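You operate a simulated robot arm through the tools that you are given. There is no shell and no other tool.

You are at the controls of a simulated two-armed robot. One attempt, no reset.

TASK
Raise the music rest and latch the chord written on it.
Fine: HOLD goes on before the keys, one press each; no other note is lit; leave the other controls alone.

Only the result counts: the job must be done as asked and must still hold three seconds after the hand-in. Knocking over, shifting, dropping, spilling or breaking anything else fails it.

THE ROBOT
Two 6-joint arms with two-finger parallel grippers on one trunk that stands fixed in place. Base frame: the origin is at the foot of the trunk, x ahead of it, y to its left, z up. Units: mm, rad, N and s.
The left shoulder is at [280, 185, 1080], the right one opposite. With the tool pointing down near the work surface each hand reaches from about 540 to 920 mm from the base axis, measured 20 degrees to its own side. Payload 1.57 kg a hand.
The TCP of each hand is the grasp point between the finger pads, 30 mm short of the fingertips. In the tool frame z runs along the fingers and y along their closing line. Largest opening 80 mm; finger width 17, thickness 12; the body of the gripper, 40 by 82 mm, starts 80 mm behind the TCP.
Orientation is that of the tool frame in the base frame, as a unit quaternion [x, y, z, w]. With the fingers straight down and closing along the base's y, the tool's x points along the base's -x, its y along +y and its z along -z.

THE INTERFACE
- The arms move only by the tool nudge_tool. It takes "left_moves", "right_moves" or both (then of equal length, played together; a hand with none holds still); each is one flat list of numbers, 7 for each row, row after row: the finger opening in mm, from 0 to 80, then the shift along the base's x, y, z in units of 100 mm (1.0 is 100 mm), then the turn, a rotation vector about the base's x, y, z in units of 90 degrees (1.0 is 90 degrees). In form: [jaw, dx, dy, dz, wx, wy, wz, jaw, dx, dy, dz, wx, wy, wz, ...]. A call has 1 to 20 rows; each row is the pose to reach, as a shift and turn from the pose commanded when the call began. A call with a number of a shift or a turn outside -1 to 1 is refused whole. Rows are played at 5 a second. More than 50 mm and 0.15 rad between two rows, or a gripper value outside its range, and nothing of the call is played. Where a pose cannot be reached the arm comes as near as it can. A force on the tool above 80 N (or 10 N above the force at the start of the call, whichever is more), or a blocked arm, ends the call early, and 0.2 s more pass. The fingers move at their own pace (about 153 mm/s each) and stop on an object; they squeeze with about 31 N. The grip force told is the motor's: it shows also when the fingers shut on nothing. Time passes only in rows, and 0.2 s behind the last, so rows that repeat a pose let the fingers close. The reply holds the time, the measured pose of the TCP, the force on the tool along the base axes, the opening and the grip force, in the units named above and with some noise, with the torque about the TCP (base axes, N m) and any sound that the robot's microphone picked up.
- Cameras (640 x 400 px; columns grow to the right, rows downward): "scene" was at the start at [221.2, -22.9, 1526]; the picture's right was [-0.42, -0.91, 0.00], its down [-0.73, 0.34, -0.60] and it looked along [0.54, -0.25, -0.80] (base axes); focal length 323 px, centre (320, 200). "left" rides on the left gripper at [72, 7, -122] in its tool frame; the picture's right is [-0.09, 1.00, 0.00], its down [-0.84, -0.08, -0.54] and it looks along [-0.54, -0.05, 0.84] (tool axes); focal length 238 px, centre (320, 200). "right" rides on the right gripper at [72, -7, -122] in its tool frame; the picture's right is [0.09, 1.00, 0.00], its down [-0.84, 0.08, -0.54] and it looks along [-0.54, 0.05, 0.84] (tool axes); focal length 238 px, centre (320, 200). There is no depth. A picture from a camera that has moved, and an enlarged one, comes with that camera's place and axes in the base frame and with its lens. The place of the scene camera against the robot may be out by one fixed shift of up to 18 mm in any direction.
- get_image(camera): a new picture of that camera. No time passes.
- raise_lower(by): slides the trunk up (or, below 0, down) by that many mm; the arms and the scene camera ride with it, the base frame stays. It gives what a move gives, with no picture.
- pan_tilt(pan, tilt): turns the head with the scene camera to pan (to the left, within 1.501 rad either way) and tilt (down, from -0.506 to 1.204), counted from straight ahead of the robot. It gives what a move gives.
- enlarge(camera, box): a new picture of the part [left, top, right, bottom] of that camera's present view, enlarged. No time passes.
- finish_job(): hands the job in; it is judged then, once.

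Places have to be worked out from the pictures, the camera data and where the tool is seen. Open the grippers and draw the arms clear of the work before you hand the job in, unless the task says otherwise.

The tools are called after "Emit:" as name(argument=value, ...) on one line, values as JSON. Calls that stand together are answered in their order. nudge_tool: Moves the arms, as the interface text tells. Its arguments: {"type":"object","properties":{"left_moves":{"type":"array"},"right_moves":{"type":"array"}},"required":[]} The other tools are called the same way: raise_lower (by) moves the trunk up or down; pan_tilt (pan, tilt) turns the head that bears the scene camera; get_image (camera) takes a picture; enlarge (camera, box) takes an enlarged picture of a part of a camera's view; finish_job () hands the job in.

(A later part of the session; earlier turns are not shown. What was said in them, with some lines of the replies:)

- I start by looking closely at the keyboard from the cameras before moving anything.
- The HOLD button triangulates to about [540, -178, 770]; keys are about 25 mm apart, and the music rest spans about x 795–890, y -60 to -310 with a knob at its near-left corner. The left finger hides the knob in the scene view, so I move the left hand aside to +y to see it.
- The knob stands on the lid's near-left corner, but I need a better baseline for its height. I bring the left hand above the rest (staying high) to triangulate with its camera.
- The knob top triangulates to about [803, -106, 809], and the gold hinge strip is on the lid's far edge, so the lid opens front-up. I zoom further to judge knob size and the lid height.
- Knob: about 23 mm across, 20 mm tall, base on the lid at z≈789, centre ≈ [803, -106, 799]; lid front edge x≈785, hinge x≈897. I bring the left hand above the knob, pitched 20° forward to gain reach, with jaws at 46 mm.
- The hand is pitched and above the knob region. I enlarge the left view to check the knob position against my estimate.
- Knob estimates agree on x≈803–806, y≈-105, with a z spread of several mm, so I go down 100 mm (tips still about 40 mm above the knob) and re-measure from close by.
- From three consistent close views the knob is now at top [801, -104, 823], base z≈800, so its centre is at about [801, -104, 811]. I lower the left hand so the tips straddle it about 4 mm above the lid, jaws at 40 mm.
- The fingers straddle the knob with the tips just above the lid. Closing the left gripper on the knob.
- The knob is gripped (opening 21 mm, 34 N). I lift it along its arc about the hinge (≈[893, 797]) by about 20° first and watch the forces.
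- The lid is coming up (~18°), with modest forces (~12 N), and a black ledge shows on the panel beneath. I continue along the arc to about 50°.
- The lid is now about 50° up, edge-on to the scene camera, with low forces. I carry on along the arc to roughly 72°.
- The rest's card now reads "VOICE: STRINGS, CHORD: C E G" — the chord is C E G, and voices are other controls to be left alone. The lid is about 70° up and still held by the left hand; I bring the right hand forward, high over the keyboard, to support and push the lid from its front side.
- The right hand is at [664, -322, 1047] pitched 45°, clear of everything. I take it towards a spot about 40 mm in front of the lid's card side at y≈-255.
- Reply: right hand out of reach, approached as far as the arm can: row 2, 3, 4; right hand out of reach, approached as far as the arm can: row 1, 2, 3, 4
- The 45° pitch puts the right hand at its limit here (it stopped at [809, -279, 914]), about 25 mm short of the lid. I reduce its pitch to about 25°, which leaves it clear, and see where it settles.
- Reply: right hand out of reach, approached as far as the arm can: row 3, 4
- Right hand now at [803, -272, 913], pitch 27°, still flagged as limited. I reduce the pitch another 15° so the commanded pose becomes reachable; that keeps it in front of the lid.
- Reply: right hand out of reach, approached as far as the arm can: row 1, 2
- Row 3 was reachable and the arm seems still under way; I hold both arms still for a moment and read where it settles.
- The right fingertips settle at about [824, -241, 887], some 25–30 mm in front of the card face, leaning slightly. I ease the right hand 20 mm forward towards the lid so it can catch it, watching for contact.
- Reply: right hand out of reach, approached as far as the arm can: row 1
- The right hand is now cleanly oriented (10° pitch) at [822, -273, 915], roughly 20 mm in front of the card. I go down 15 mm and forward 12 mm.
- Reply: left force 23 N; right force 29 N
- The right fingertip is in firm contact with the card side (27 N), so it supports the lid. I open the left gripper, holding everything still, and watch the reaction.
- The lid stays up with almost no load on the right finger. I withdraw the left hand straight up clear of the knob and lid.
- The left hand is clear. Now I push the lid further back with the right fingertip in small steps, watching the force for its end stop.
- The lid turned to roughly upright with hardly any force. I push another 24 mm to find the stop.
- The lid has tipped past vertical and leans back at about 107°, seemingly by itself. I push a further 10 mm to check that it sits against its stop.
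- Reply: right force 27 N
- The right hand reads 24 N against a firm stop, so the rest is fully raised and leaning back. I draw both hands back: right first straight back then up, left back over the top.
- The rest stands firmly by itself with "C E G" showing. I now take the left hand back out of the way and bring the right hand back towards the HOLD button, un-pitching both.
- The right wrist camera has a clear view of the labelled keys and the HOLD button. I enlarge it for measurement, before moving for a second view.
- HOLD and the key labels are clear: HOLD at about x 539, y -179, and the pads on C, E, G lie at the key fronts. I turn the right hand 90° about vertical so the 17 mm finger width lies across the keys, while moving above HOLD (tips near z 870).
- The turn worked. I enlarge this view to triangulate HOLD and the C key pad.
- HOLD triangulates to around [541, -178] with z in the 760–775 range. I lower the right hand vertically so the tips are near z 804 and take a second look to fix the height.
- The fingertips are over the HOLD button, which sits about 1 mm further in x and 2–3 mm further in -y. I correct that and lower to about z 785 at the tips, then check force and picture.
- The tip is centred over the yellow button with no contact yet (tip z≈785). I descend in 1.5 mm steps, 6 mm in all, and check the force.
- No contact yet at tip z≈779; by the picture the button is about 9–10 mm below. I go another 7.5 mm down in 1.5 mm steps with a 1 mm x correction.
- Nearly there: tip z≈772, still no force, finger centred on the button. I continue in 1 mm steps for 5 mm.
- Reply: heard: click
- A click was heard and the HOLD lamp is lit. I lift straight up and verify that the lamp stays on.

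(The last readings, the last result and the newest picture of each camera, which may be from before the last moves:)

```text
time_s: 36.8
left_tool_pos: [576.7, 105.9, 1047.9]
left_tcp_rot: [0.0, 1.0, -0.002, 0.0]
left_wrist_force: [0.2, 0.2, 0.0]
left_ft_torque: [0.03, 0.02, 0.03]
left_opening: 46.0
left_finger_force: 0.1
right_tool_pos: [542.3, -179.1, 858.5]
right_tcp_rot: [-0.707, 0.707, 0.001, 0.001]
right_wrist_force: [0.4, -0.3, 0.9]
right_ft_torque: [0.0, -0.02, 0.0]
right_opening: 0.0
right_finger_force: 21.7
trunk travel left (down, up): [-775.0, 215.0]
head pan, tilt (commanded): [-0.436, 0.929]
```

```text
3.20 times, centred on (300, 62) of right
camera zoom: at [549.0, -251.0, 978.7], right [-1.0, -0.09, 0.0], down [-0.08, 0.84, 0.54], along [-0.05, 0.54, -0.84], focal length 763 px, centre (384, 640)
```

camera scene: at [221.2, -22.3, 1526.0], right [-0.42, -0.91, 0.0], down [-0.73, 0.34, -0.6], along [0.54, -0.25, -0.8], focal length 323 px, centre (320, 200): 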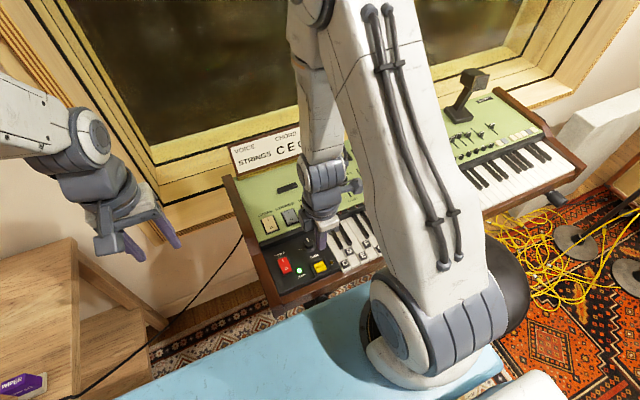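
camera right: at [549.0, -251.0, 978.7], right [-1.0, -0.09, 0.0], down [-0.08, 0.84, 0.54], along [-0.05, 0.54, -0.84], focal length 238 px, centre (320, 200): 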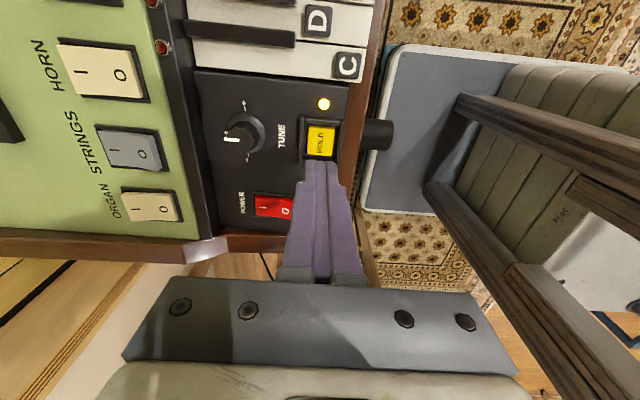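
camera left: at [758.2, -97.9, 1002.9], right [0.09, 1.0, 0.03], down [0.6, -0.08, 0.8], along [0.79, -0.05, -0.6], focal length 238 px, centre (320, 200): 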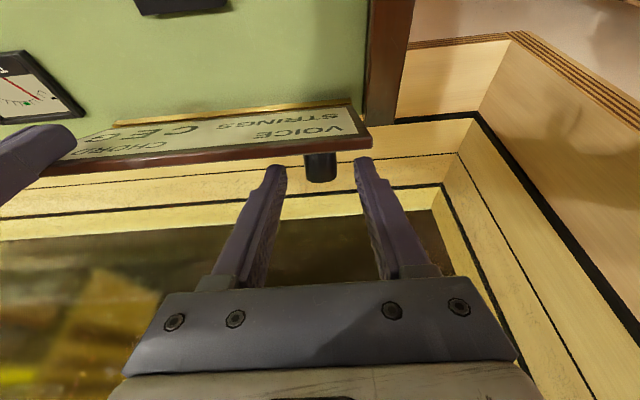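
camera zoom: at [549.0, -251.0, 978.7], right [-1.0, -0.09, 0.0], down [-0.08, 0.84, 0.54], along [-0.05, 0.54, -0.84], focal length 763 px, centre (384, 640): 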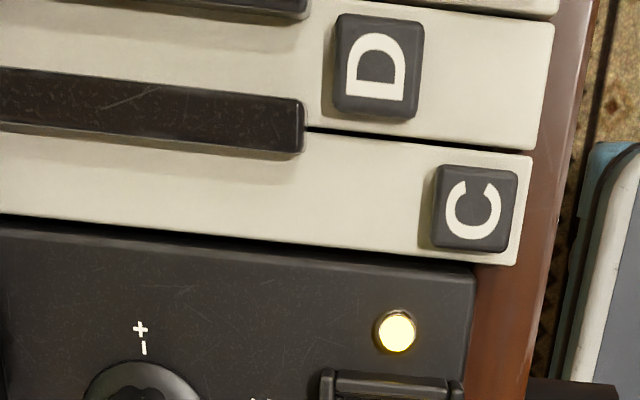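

HOLD stays lit. The C key runs from y≈-254 to -230 (centre -242), its pad at x≈526. I move above C at [530, -242] with the tips at about z 808.

Emit:
nudge_tool(right_moves=[0, -0.06, -0.3, 0, 0, 0, 0, 0, -0.12, -0.63, 0, 0, 0, 0, 0, -0.12, -0.63, -0.2, 0, 0, 0, 0, -0.12, -0.63, -0.2, 0, 0, 0])

Emit:
get_image(camera="right")

Emit:
enlarge(camera="right", box=[220, 70, 420, 195])

Emit:
enlarge(camera="scene", box=[280, 210, 424, 300])

```text
time_s: 37.8
left_tool_pos: [576.8, 106.5, 1048.4]
left_tcp_rot: [0.001, 1.0, 0.0, 0.0]
left_wrist_force: [-0.1, -0.6, 0.6]
left_ft_torque: [-0.03, -0.04, -0.03]
left_opening: 46.1
left_finger_force: 0.1
right_tool_pos: [529.8, -240.6, 838.3]
right_tcp_rot: [0.707, -0.707, -0.001, -0.001]
right_wrist_force: [0.0, 0.3, 0.0]
right_ft_torque: [-0.01, 0.0, -0.04]
right_opening: 0.0
right_finger_force: 20.9
trunk travel left (down, up): [-775.0, 215.0]
head pan, tilt (commanded): [-0.436, 0.929]
```

```text
taken
camera right: at [536.6, -313.4, 958.8], right [-1.0, -0.09, 0.0], down [-0.08, 0.84, 0.54], along [-0.05, 0.54, -0.84], focal length 238 px, centre (320, 200)
```

right: 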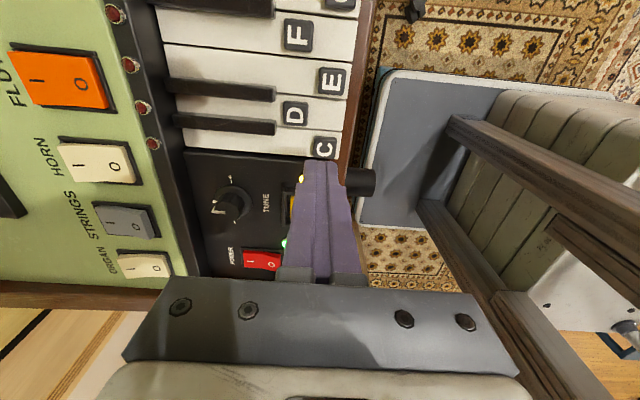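

```text
3.20 times, centred on (320, 132) of right
camera zoom: at [536.6, -313.4, 958.8], right [-1.0, -0.09, 0.0], down [-0.08, 0.84, 0.54], along [-0.05, 0.54, -0.84], focal length 763 px, centre (320, 416)
```

zoom: 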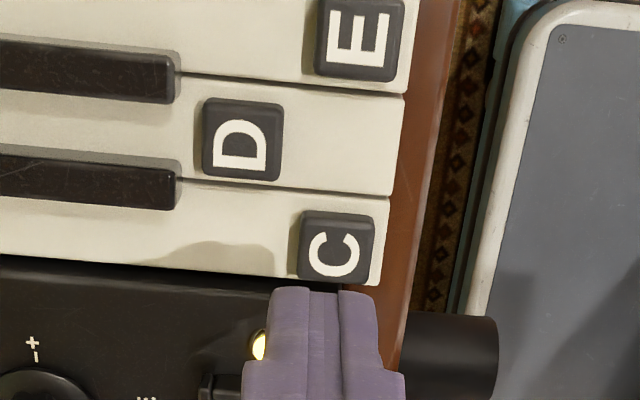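

```text
4.44 times, centred on (352, 255) of scene
camera zoom: at [221.3, -22.4, 1525.9], right [-0.42, -0.91, 0.0], down [-0.73, 0.34, -0.6], along [0.54, -0.25, -0.8], focal length 1434 px, centre (178, -44)
```

zoom: 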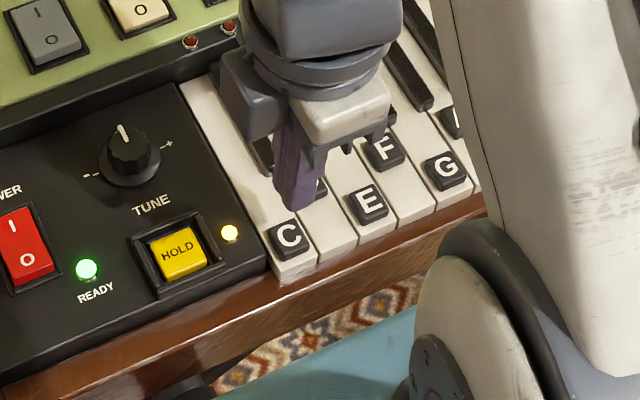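

HOLD and READY lamps are lit; the finger is over the C key's front. I descend to a tip height of about 786 and recheck the lateral alignment against the key edges.

Emit:
nudge_tool(right_moves=[0, 0, 0, -0.08, 0, 0, 0, 0, 0, 0, -0.16, 0, 0, 0, 0, 0, 0, -0.22, 0, 0, 0, 0, 0, 0, -0.22, 0, 0, 0])

Emit:
enlarge(camera="right", box=[240, 90, 400, 190])

Emit:
enlarge(camera="scene", box=[312, 230, 392, 280])

```text
time_s: 38.8
left_tool_pos: [576.0, 104.4, 1047.5]
left_tcp_rot: [0.0, 1.0, -0.002, -0.001]
left_wrist_force: [0.0, 1.1, 0.1]
left_ft_torque: [0.05, 0.01, 0.0]
left_opening: 45.9
left_finger_force: 0.1
right_tool_pos: [529.6, -240.7, 815.6]
right_tcp_rot: [0.707, -0.707, 0.0, 0.0]
right_wrist_force: [0.1, 0.3, -1.0]
right_ft_torque: [-0.02, -0.01, 0.02]
right_opening: 0.0
right_finger_force: 20.7
trunk travel left (down, up): [-775.0, 215.0]
head pan, tilt (commanded): [-0.436, 0.929]
```

```text
4.00 times, centred on (320, 140) of right
camera zoom: at [536.5, -313.4, 935.9], right [-1.0, -0.09, 0.0], down [-0.08, 0.84, 0.54], along [-0.05, 0.54, -0.84], focal length 953 px, centre (320, 440)
```

zoom: 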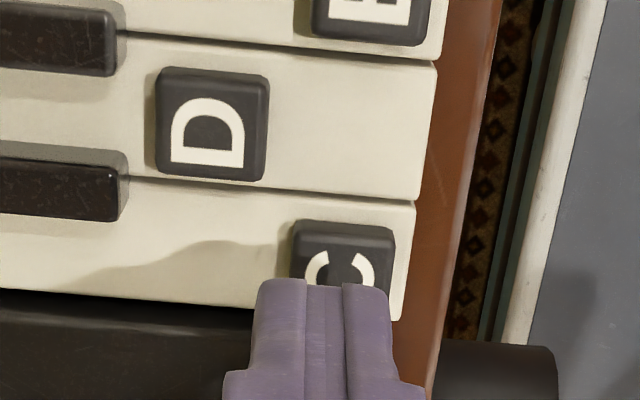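

```text
8.00 times, centred on (352, 255) of scene
camera zoom: at [221.2, -22.4, 1526.0], right [-0.42, -0.91, 0.0], down [-0.73, 0.34, -0.6], along [0.54, -0.25, -0.8], focal length 2581 px, centre (64, -240)
```

zoom: 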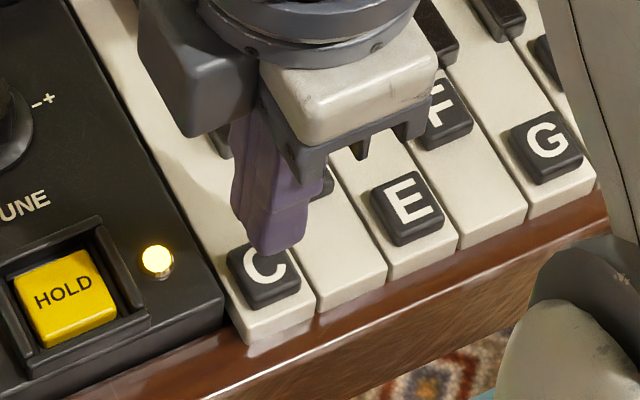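

The key top works out to z≈757 (pitch 25.6 mm) and the finger is centred on C within 1 mm. I descend 20 mm to a tip height of about 766, just above the pad.

Emit:
nudge_tool(right_moves=[0, -0.01, -0.007, -0.05, 0, 0, 0, 0, -0.01, -0.007, -0.1, 0, 0, 0, 0, -0.01, -0.007, -0.15, 0, 0, 0, 0, -0.01, -0.007, -0.2, 0, 0, 0])

Emit:
enlarge(camera="right", box=[240, 90, 400, 190])

```text
time_s: 39.8
left_tool_pos: [576.5, 105.8, 1047.1]
left_tcp_rot: [0.0, 1.0, -0.001, 0.0]
left_wrist_force: [-0.5, -0.7, -0.1]
left_ft_torque: [-0.01, 0.0, -0.01]
left_opening: 46.2
left_finger_force: 0.0
right_tool_pos: [529.3, -244.3, 795.9]
right_tcp_rot: [0.707, -0.707, -0.001, -0.001]
right_wrist_force: [-1.0, 0.1, 0.5]
right_ft_torque: [-0.01, 0.0, -0.01]
right_opening: 0.0
right_finger_force: 21.4
trunk travel left (down, up): [-775.0, 215.0]
head pan, tilt (commanded): [-0.436, 0.929]
```

```text
4.00 times, centred on (320, 140) of right
camera zoom: at [535.0, -315.4, 915.8], right [-1.0, -0.09, 0.0], down [-0.08, 0.84, 0.54], along [-0.05, 0.54, -0.84], focal length 953 px, centre (320, 440)
```

zoom: 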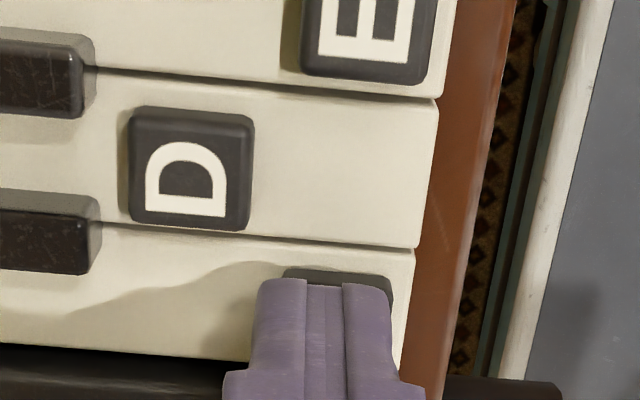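

Well centred on C, tip z≈766 with no contact. I continue in 1 mm steps for 6 mm, listening for a click or note lamp.

Emit:
nudge_tool(right_moves=[0, 0, 0, -0.01, 0, 0, 0, 0, 0, 0, -0.02, 0, 0, 0, 0, 0, 0, -0.03, 0, 0, 0, 0, 0, 0, -0.04, 0, 0, 0, 0, 0, 0, -0.05, 0, 0, 0, 0, 0, 0, -0.06, 0, 0, 0])

Emit:
enlarge(camera="right", box=[80, 20, 400, 220])

Emit:
enlarge(camera="scene", box=[280, 180, 440, 280])

```text
time_s: 41.2
left_tool_pos: [576.2, 105.8, 1048.6]
left_tcp_rot: [0.0, 1.0, -0.001, 0.0]
left_wrist_force: [-0.3, -0.4, 0.3]
left_ft_torque: [-0.02, -0.01, -0.01]
left_opening: 46.0
left_finger_force: 0.2
right_tool_pos: [529.0, -243.5, 788.9]
right_tcp_rot: [0.707, -0.707, -0.001, 0.0]
right_wrist_force: [0.1, -1.1, 0.5]
right_ft_torque: [-0.01, 0.05, 0.01]
right_opening: 0.0
right_finger_force: 21.2
trunk travel left (down, up): [-775.0, 215.0]
head pan, tilt (commanded): [-0.436, 0.929]
heard: click
```

```text
2.00 times, centred on (240, 120) of right
camera zoom: at [535.4, -315.3, 909.7], right [-1.0, -0.09, 0.0], down [-0.08, 0.84, 0.54], along [-0.05, 0.54, -0.84], focal length 477 px, centre (480, 360)
```

zoom: 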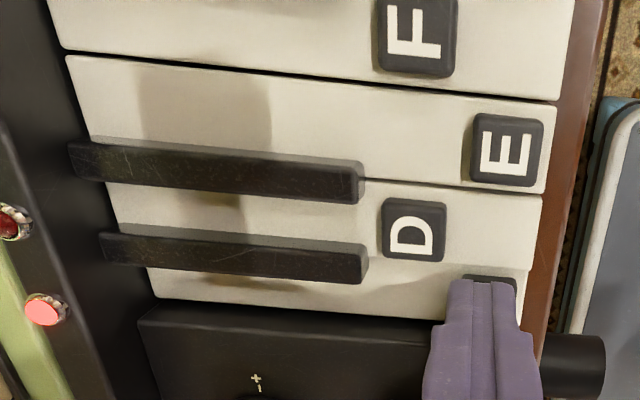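

```text
4.00 times, centred on (360, 230) of scene
camera zoom: at [221.2, -22.3, 1526.0], right [-0.42, -0.91, 0.0], down [-0.73, 0.34, -0.6], along [0.54, -0.25, -0.8], focal length 1291 px, centre (160, 80)
```

zoom: 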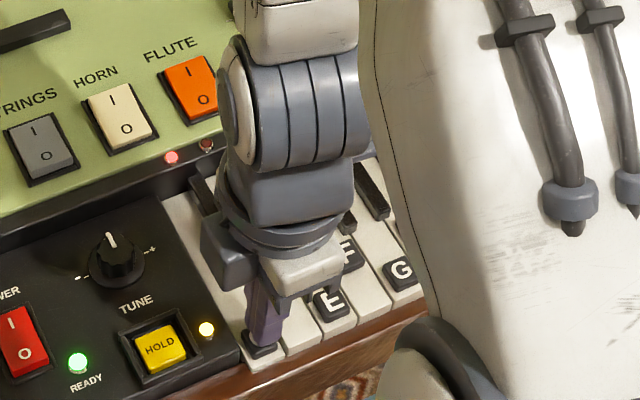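

A click, and the first note lamp (C) is lit. I lift straight up 45 mm and check it stays latched.

Emit:
nudge_tool(right_moves=[0, 0, 0, 0.08, 0, 0, 0, 0, 0, 0, 0.25, 0, 0, 0, 0, 0, 0, 0.45, 0, 0, 0, 0, 0, 0, 0.45, 0, 0, 0])

Emit:
get_image(camera="right")

Emit:
enlarge(camera="right", box=[80, 0, 400, 200])

```text
time_s: 42.2
left_tool_pos: [575.9, 106.6, 1047.5]
left_tcp_rot: [0.0, 1.0, 0.0, 0.0]
left_wrist_force: [0.3, -0.1, 0.4]
left_ft_torque: [-0.01, 0.01, 0.01]
left_opening: 46.2
left_finger_force: 0.0
right_tool_pos: [527.3, -243.2, 833.9]
right_tcp_rot: [0.707, -0.707, -0.001, 0.0]
right_wrist_force: [0.0, 0.2, -0.6]
right_ft_torque: [0.05, -0.01, -0.02]
right_opening: 0.0
right_finger_force: 21.3
trunk travel left (down, up): [-775.0, 215.0]
head pan, tilt (commanded): [-0.436, 0.929]
```

```text
taken
camera right: at [534.5, -314.9, 954.6], right [-1.0, -0.09, 0.0], down [-0.08, 0.84, 0.54], along [-0.05, 0.54, -0.84], focal length 238 px, centre (320, 200)
```

right: 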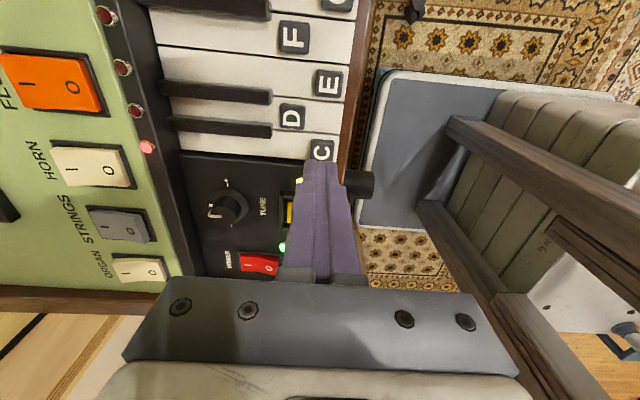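

```text
2.00 times, centred on (240, 100) of right
camera zoom: at [534.5, -314.9, 954.6], right [-1.0, -0.09, 0.0], down [-0.08, 0.84, 0.54], along [-0.05, 0.54, -0.84], focal length 477 px, centre (480, 400)
```

zoom: 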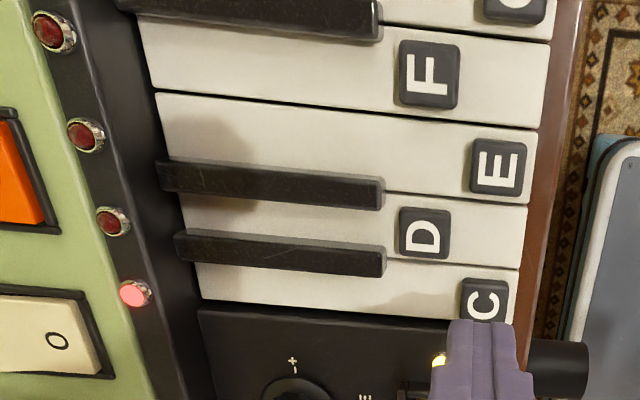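

C is latched (only its lamp is lit). I move 51 mm in -y at this height to the E key and check the alignment.

Emit:
nudge_tool(right_moves=[0, 0.01, -0.25, 0, 0, 0, 0, 0, 0.01, -0.512, 0, 0, 0, 0, 0, 0.01, -0.512, -0.2, 0, 0, 0, 0, 0.01, -0.512, -0.2, 0, 0, 0])

Emit:
enlarge(camera="right", box=[240, 90, 400, 190])

Emit:
get_image(camera="right")

```text
time_s: 43.2
left_tool_pos: [575.6, 105.2, 1047.3]
left_tcp_rot: [0.0, 1.0, 0.0, 0.0]
left_wrist_force: [-0.8, 0.2, 0.2]
left_ft_torque: [0.01, 0.0, 0.01]
left_opening: 46.1
left_finger_force: 0.1
right_tool_pos: [530.1, -295.0, 815.3]
right_tcp_rot: [0.707, -0.707, -0.001, -0.002]
right_wrist_force: [-0.1, -0.1, 0.1]
right_ft_torque: [-0.03, 0.01, -0.03]
right_opening: 0.2
right_finger_force: 21.4
trunk travel left (down, up): [-775.0, 215.0]
head pan, tilt (commanded): [-0.436, 0.929]
```

```text
4.00 times, centred on (320, 140) of right
camera zoom: at [536.5, -365.1, 935.6], right [-1.0, -0.09, 0.0], down [-0.08, 0.84, 0.54], along [-0.05, 0.54, -0.84], focal length 953 px, centre (320, 440)
```

zoom: 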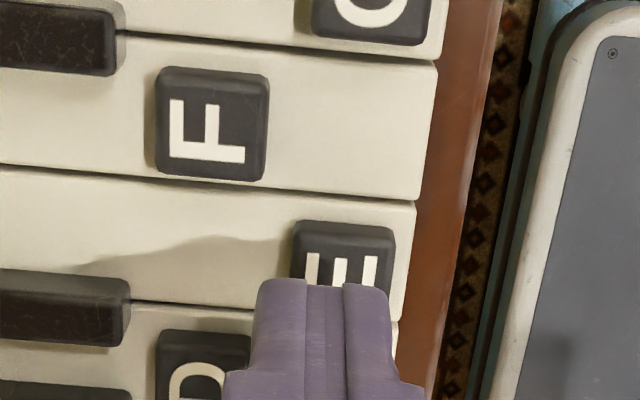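

```text
taken
camera right: at [536.5, -365.1, 935.6], right [-1.0, -0.09, 0.0], down [-0.08, 0.84, 0.54], along [-0.05, 0.54, -0.84], focal length 238 px, centre (320, 200)
```

right: 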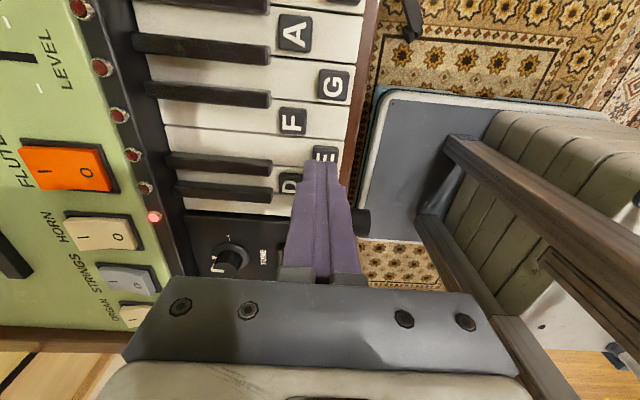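

The view over E matches the earlier alignment over C. I press E with the same profile: 20 mm down, then 1 mm steps for 6 mm more.

Emit:
nudge_tool(right_moves=[0, 0, 0, -0.05, 0, 0, 0, 0, 0, 0, -0.1, 0, 0, 0, 0, 0, 0, -0.15, 0, 0, 0, 0, 0, 0, -0.2, 0, 0, 0, 0, 0, 0, -0.21, 0, 0, 0, 0, 0, 0, -0.22, 0, 0, 0, 0, 0, 0, -0.23, 0, 0, 0, 0, 0, 0, -0.24, 0, 0, 0, 0, 0, 0, -0.25, 0, 0, 0, 0, 0, 0, -0.26, 0, 0, 0])

Emit:
get_image(camera="right")

```text
time_s: 45.4
left_tool_pos: [575.9, 107.3, 1048.8]
left_tcp_rot: [0.0, 1.0, -0.001, 0.0]
left_wrist_force: [-0.6, -1.3, 0.2]
left_ft_torque: [-0.01, 0.0, 0.02]
left_opening: 46.0
left_finger_force: 0.0
right_tool_pos: [530.4, -294.4, 789.2]
right_tcp_rot: [-0.707, 0.707, 0.002, 0.0]
right_wrist_force: [-1.7, 0.3, 1.4]
right_ft_torque: [0.0, 0.0, -0.03]
right_opening: 0.0
right_finger_force: 21.3
trunk travel left (down, up): [-775.0, 215.0]
head pan, tilt (commanded): [-0.436, 0.929]
heard: click
```

```text
taken
camera right: at [536.6, -366.3, 908.6], right [-1.0, -0.09, 0.0], down [-0.08, 0.84, 0.54], along [-0.05, 0.54, -0.84], focal length 238 px, centre (320, 200)
```

right: 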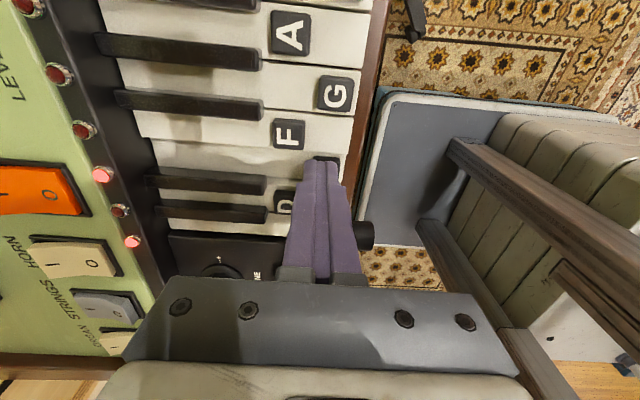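

A click, and lamps 1 (C) and 3 (E) are lit. I lift straight up and then move 51 mm in -y to G.

Emit:
nudge_tool(right_moves=[0, 0, 0, 0.08, 0, 0, 0, 0, 0, 0, 0.25, 0, 0, 0, 0, 0, 0, 0.45, 0, 0, 0, 0, 0, 0, 0.45, 0, 0, 0])

Emit:
nudge_tool(right_moves=[0, 0, -0.25, 0, 0, 0, 0, 0, 0, -0.512, 0, 0, 0, 0, 0, 0, -0.512, -0.19, 0, 0, 0, 0, 0, -0.512, -0.19, 0, 0, 0])

Emit:
get_image(camera="right")

Emit:
enlarge(camera="right", box=[240, 90, 400, 190])

```text
time_s: 46.4
left_tool_pos: [576.1, 105.7, 1048.5]
left_tcp_rot: [0.001, 1.0, -0.001, 0.0]
left_wrist_force: [-0.1, 0.5, 0.1]
left_ft_torque: [0.0, -0.01, -0.03]
left_opening: 46.1
left_finger_force: 0.1
right_tool_pos: [529.6, -295.0, 834.5]
right_tcp_rot: [-0.707, 0.707, 0.0, 0.001]
right_wrist_force: [-0.3, -0.4, -0.3]
right_ft_torque: [0.01, 0.01, 0.02]
right_opening: 0.0
right_finger_force: 21.4
trunk travel left (down, up): [-775.0, 215.0]
head pan, tilt (commanded): [-0.436, 0.929]
```

```text
time_s: 47.4
left_tool_pos: [575.6, 105.7, 1046.9]
left_tcp_rot: [0.0, 1.0, 0.001, -0.001]
left_wrist_force: [0.3, 0.0, 0.0]
left_ft_torque: [-0.01, 0.01, 0.01]
left_opening: 46.0
left_finger_force: 0.1
right_tool_pos: [530.9, -344.7, 815.1]
right_tcp_rot: [-0.707, 0.708, 0.001, 0.0]
right_wrist_force: [0.5, 0.0, 0.2]
right_ft_torque: [0.04, -0.02, -0.03]
right_opening: 0.0
right_finger_force: 21.0
trunk travel left (down, up): [-775.0, 215.0]
head pan, tilt (commanded): [-0.436, 0.929]
```

```text
taken
camera right: at [537.6, -417.6, 935.7], right [-1.0, -0.09, 0.0], down [-0.08, 0.84, 0.54], along [-0.05, 0.54, -0.84], focal length 238 px, centre (320, 200)
```

right: 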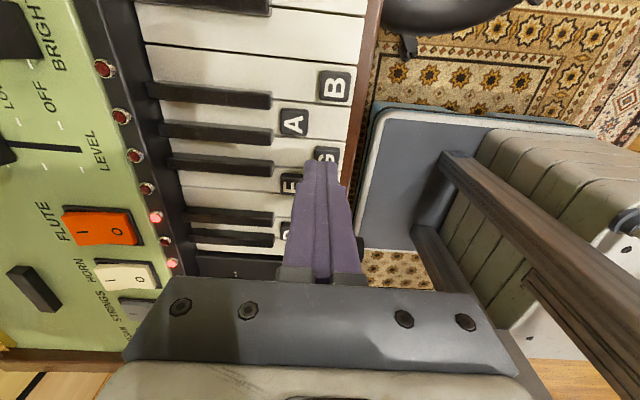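

```text
4.00 times, centred on (320, 140) of right
camera zoom: at [537.6, -417.6, 935.7], right [-1.0, -0.09, 0.0], down [-0.08, 0.84, 0.54], along [-0.05, 0.54, -0.84], focal length 953 px, centre (320, 440)
```

zoom: 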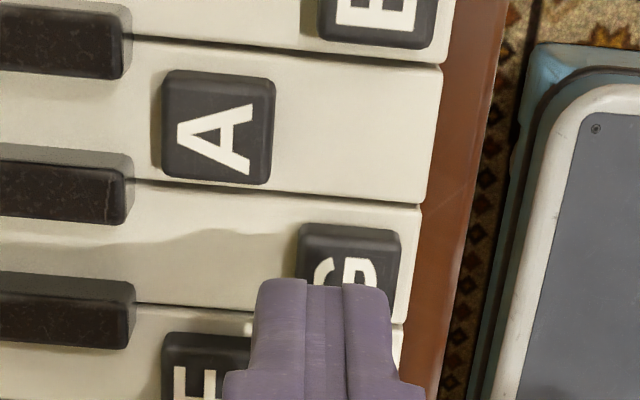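

Aligned over G; C and E lamps still lit and latched. I press G with the same profile.

Emit:
nudge_tool(right_moves=[0, 0, 0, -0.05, 0, 0, 0, 0, 0, 0, -0.1, 0, 0, 0, 0, 0, 0, -0.15, 0, 0, 0, 0, 0, 0, -0.2, 0, 0, 0, 0, 0, 0, -0.21, 0, 0, 0, 0, 0, 0, -0.22, 0, 0, 0, 0, 0, 0, -0.23, 0, 0, 0, 0, 0, 0, -0.24, 0, 0, 0, 0, 0, 0, -0.25, 0, 0, 0, 0, 0, 0, -0.26, 0, 0, 0])

Emit:
get_image(camera="right")

```text
time_s: 49.6
left_tool_pos: [575.7, 105.6, 1048.5]
left_tcp_rot: [0.0, 1.0, -0.001, 0.001]
left_wrist_force: [0.1, -0.2, 0.2]
left_ft_torque: [0.02, -0.02, -0.03]
left_opening: 46.0
left_finger_force: 0.1
right_tool_pos: [530.4, -345.7, 787.2]
right_tcp_rot: [-0.707, 0.707, 0.001, 0.001]
right_wrist_force: [1.0, 0.0, 0.2]
right_ft_torque: [0.01, 0.01, -0.01]
right_opening: 0.0
right_finger_force: 21.5
trunk travel left (down, up): [-775.0, 215.0]
head pan, tilt (commanded): [-0.436, 0.929]
heard: click
```

```text
taken
camera right: at [536.1, -416.7, 908.1], right [-1.0, -0.09, 0.0], down [-0.08, 0.84, 0.54], along [-0.05, 0.54, -0.84], focal length 238 px, centre (320, 200)
```

right: 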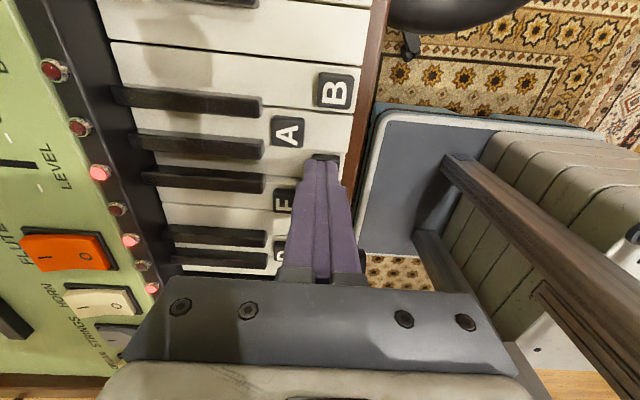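

The lamps for C, E and G are now all lit. I lift the right hand straight up and then draw it away high and to the side.

Emit:
nudge_tool(right_moves=[0, 0, 0, 0.08, 0, 0, 0, 0, 0, 0, 0.25, 0, 0, 0, 0, 0, 0, 0.6, 0, 0, 0, 0, 0, 0, 1.0, 0, 0, 0])

Emit:
nudge_tool(right_moves=[0, -0.1, -0.3, 0.3, 0, 0, 0, 0, -0.2, -0.6, 0.6, 0, 0, 0, 0, -0.3, -0.9, 1.0, 0, 0, 0, 0, -0.3, -0.9, 1.0, 0, 0, 0])

Emit:
get_image(camera="right")

Emit:
get_image(camera="scene")

```text
time_s: 50.6
left_tool_pos: [576.7, 106.3, 1048.7]
left_tcp_rot: [0.0, 1.0, 0.0, 0.0]
left_wrist_force: [-0.2, -0.9, 0.1]
left_ft_torque: [0.0, 0.03, -0.02]
left_opening: 46.1
left_finger_force: 0.0
right_tool_pos: [527.6, -343.9, 885.7]
right_tcp_rot: [-0.706, 0.708, 0.001, 0.001]
right_wrist_force: [-0.2, -0.3, -0.3]
right_ft_torque: [0.01, 0.02, 0.03]
right_opening: 0.2
right_finger_force: 21.1
trunk travel left (down, up): [-775.0, 215.0]
head pan, tilt (commanded): [-0.436, 0.929]
```

```text
refused: row 3 steps farther than a row can; nothing moved
```

```text
taken
camera right: at [534.5, -416.9, 1007.2], right [-1.0, -0.09, 0.0], down [-0.08, 0.84, 0.54], along [-0.05, 0.54, -0.84], focal length 238 px, centre (320, 200)
```

right: 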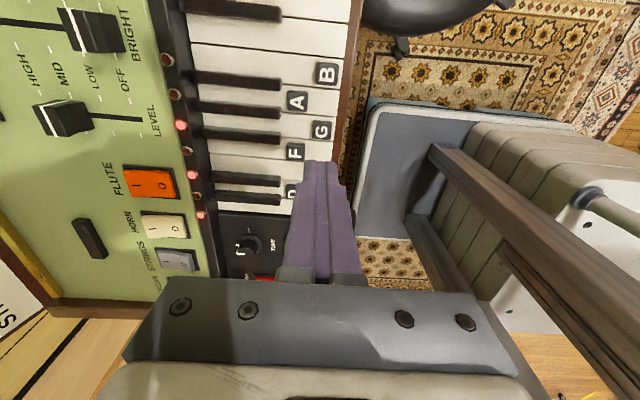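

```text
taken
camera scene: at [221.4, -22.5, 1525.9], right [-0.42, -0.91, 0.0], down [-0.73, 0.34, -0.6], along [0.54, -0.25, -0.8], focal length 323 px, centre (320, 200)
```

scene: 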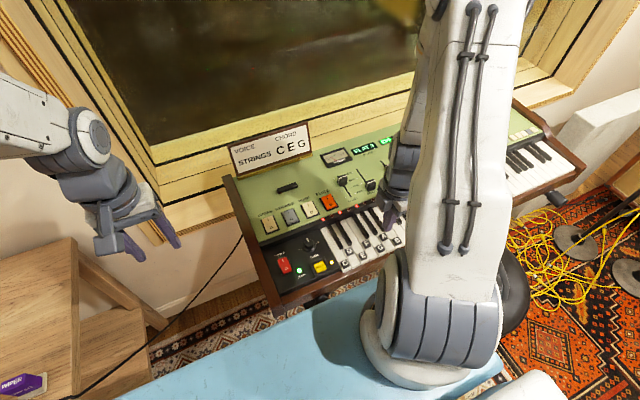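

Only C, E and G lamps are lit, with HOLD and READY on and the rest upright. The retreat call was refused for step size; I repeat it with smaller steps, opening the gripper at the end.

Emit:
nudge_tool(right_moves=[0, -0.06, -0.15, 0.25, 0, 0, 0, 0, -0.12, -0.35, 0.5, 0, 0, 0, 0, -0.18, -0.55, 0.75, 0, 0, 0, 20, -0.24, -0.75, 1.0, 0, 0, 0, 60, -0.3, -0.95, 1.0, 0, 0, 0, 60, -0.3, -0.95, 1.0, 0, 0, 0], left_moves=[60, -0.1, 0.1, 0, 0, 0, 0, 80, -0.2, 0.2, 0, 0, 0, 0, 80, -0.3, 0.3, 0, 0, 0, 0, 80, -0.4, 0.4, 0, 0, 0, 0, 80, -0.5, 0.5, 0, 0, 0, 0, 80, -0.5, 0.5, 0, 0, 0, 0])

Emit:
get_image(camera="scene")

Emit:
get_image(camera="right")

```text
time_s: 52.0
left_tool_pos: [527.4, 154.8, 1048.1]
left_tcp_rot: [0.0, 1.0, 0.0, 0.0]
left_wrist_force: [1.0, 0.3, -0.3]
left_ft_torque: [0.03, 0.02, -0.01]
left_opening: 80.1
left_finger_force: 0.1
right_tool_pos: [499.1, -440.8, 987.9]
right_tcp_rot: [-0.707, 0.707, 0.001, 0.0]
right_wrist_force: [0.1, 0.3, 0.4]
right_ft_torque: [-0.03, 0.01, 0.0]
right_opening: 60.0
right_finger_force: 0.1
trunk travel left (down, up): [-775.0, 215.0]
head pan, tilt (commanded): [-0.436, 0.929]
```

```text
taken
camera scene: at [221.1, -22.5, 1526.0], right [-0.42, -0.91, 0.0], down [-0.73, 0.34, -0.6], along [0.54, -0.25, -0.8], focal length 323 px, centre (320, 200)
```

scene: 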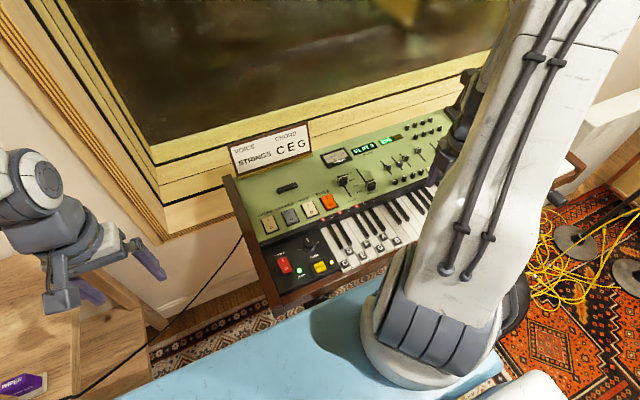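

```text
taken
camera right: at [505.8, -512.3, 1108.5], right [-1.0, -0.09, 0.0], down [-0.08, 0.84, 0.54], along [-0.05, 0.54, -0.84], focal length 238 px, centre (320, 200)
```

right: 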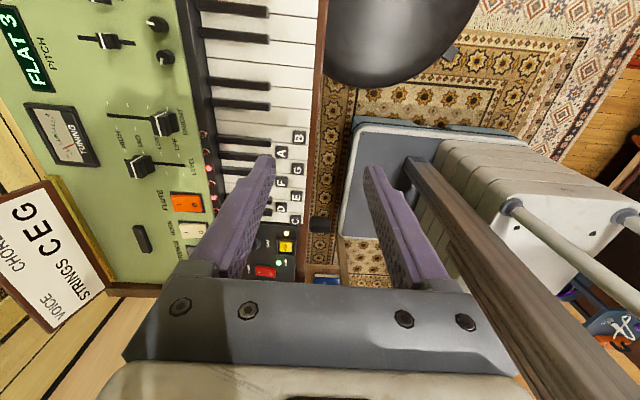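

Both hands are clear and open. I enlarge the scene view to verify the lamps, the rest and the other controls one last time.

Emit:
enlarge(camera="scene", box=[220, 110, 440, 290])

Emit:
enlarge(camera="scene", box=[300, 190, 428, 270])

```text
2.22 times, centred on (330, 200) of scene
camera zoom: at [221.1, -22.5, 1526.0], right [-0.42, -0.91, 0.0], down [-0.73, 0.34, -0.6], along [0.54, -0.25, -0.8], focal length 717 px, centre (298, 200)
```

zoom: 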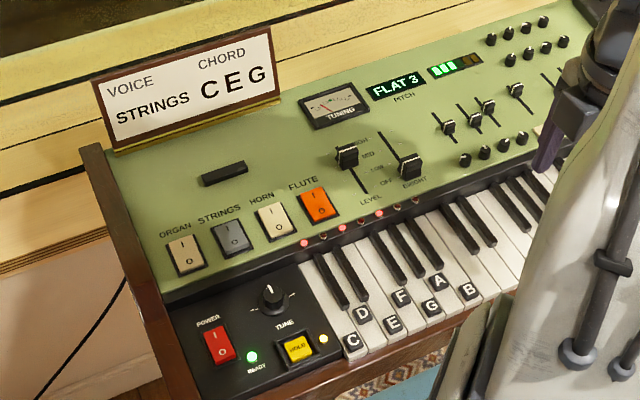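

```text
5.00 times, centred on (364, 230) of scene
camera zoom: at [221.1, -22.5, 1526.0], right [-0.42, -0.91, 0.0], down [-0.73, 0.34, -0.6], along [0.54, -0.25, -0.8], focal length 1613 px, centre (100, 50)
```

zoom: 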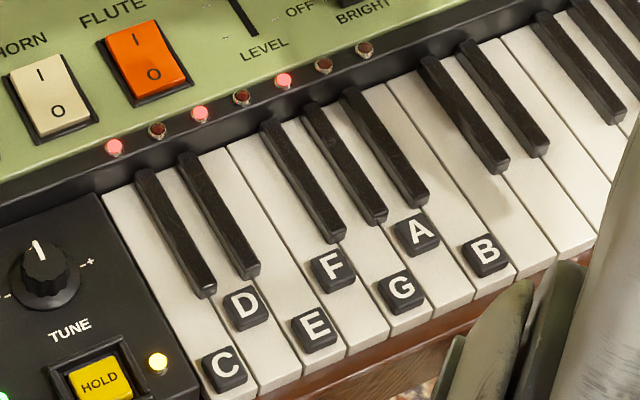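

The lamps for C, E and G are lit and no others. HOLD is on, the music rest leans against its stop, and the other controls look unchanged, with both hands open and clear. I hand the job in.

Emit:
finish_job()

```text
The job is handed in.
```

The music rest is up, and the chord written on it, C E G, is latched. I have handed the job in.

- **Rest:** it leans back against its stop and stayed there with nothing holding it.
- **HOLD:** it went on before the keys, and its lamp stayed lit.
- **Keys:** I pressed C, E and G once each. Their three lamps are lit and no other note is.
- **Other controls:** I left them alone. The card also says "VOICE: STRINGS", but you said to leave the other controls alone, so I did not change the voice. The pitch display still reads FLAT 3, as it did at the start.

Both hands are open and clear of the keyboard.
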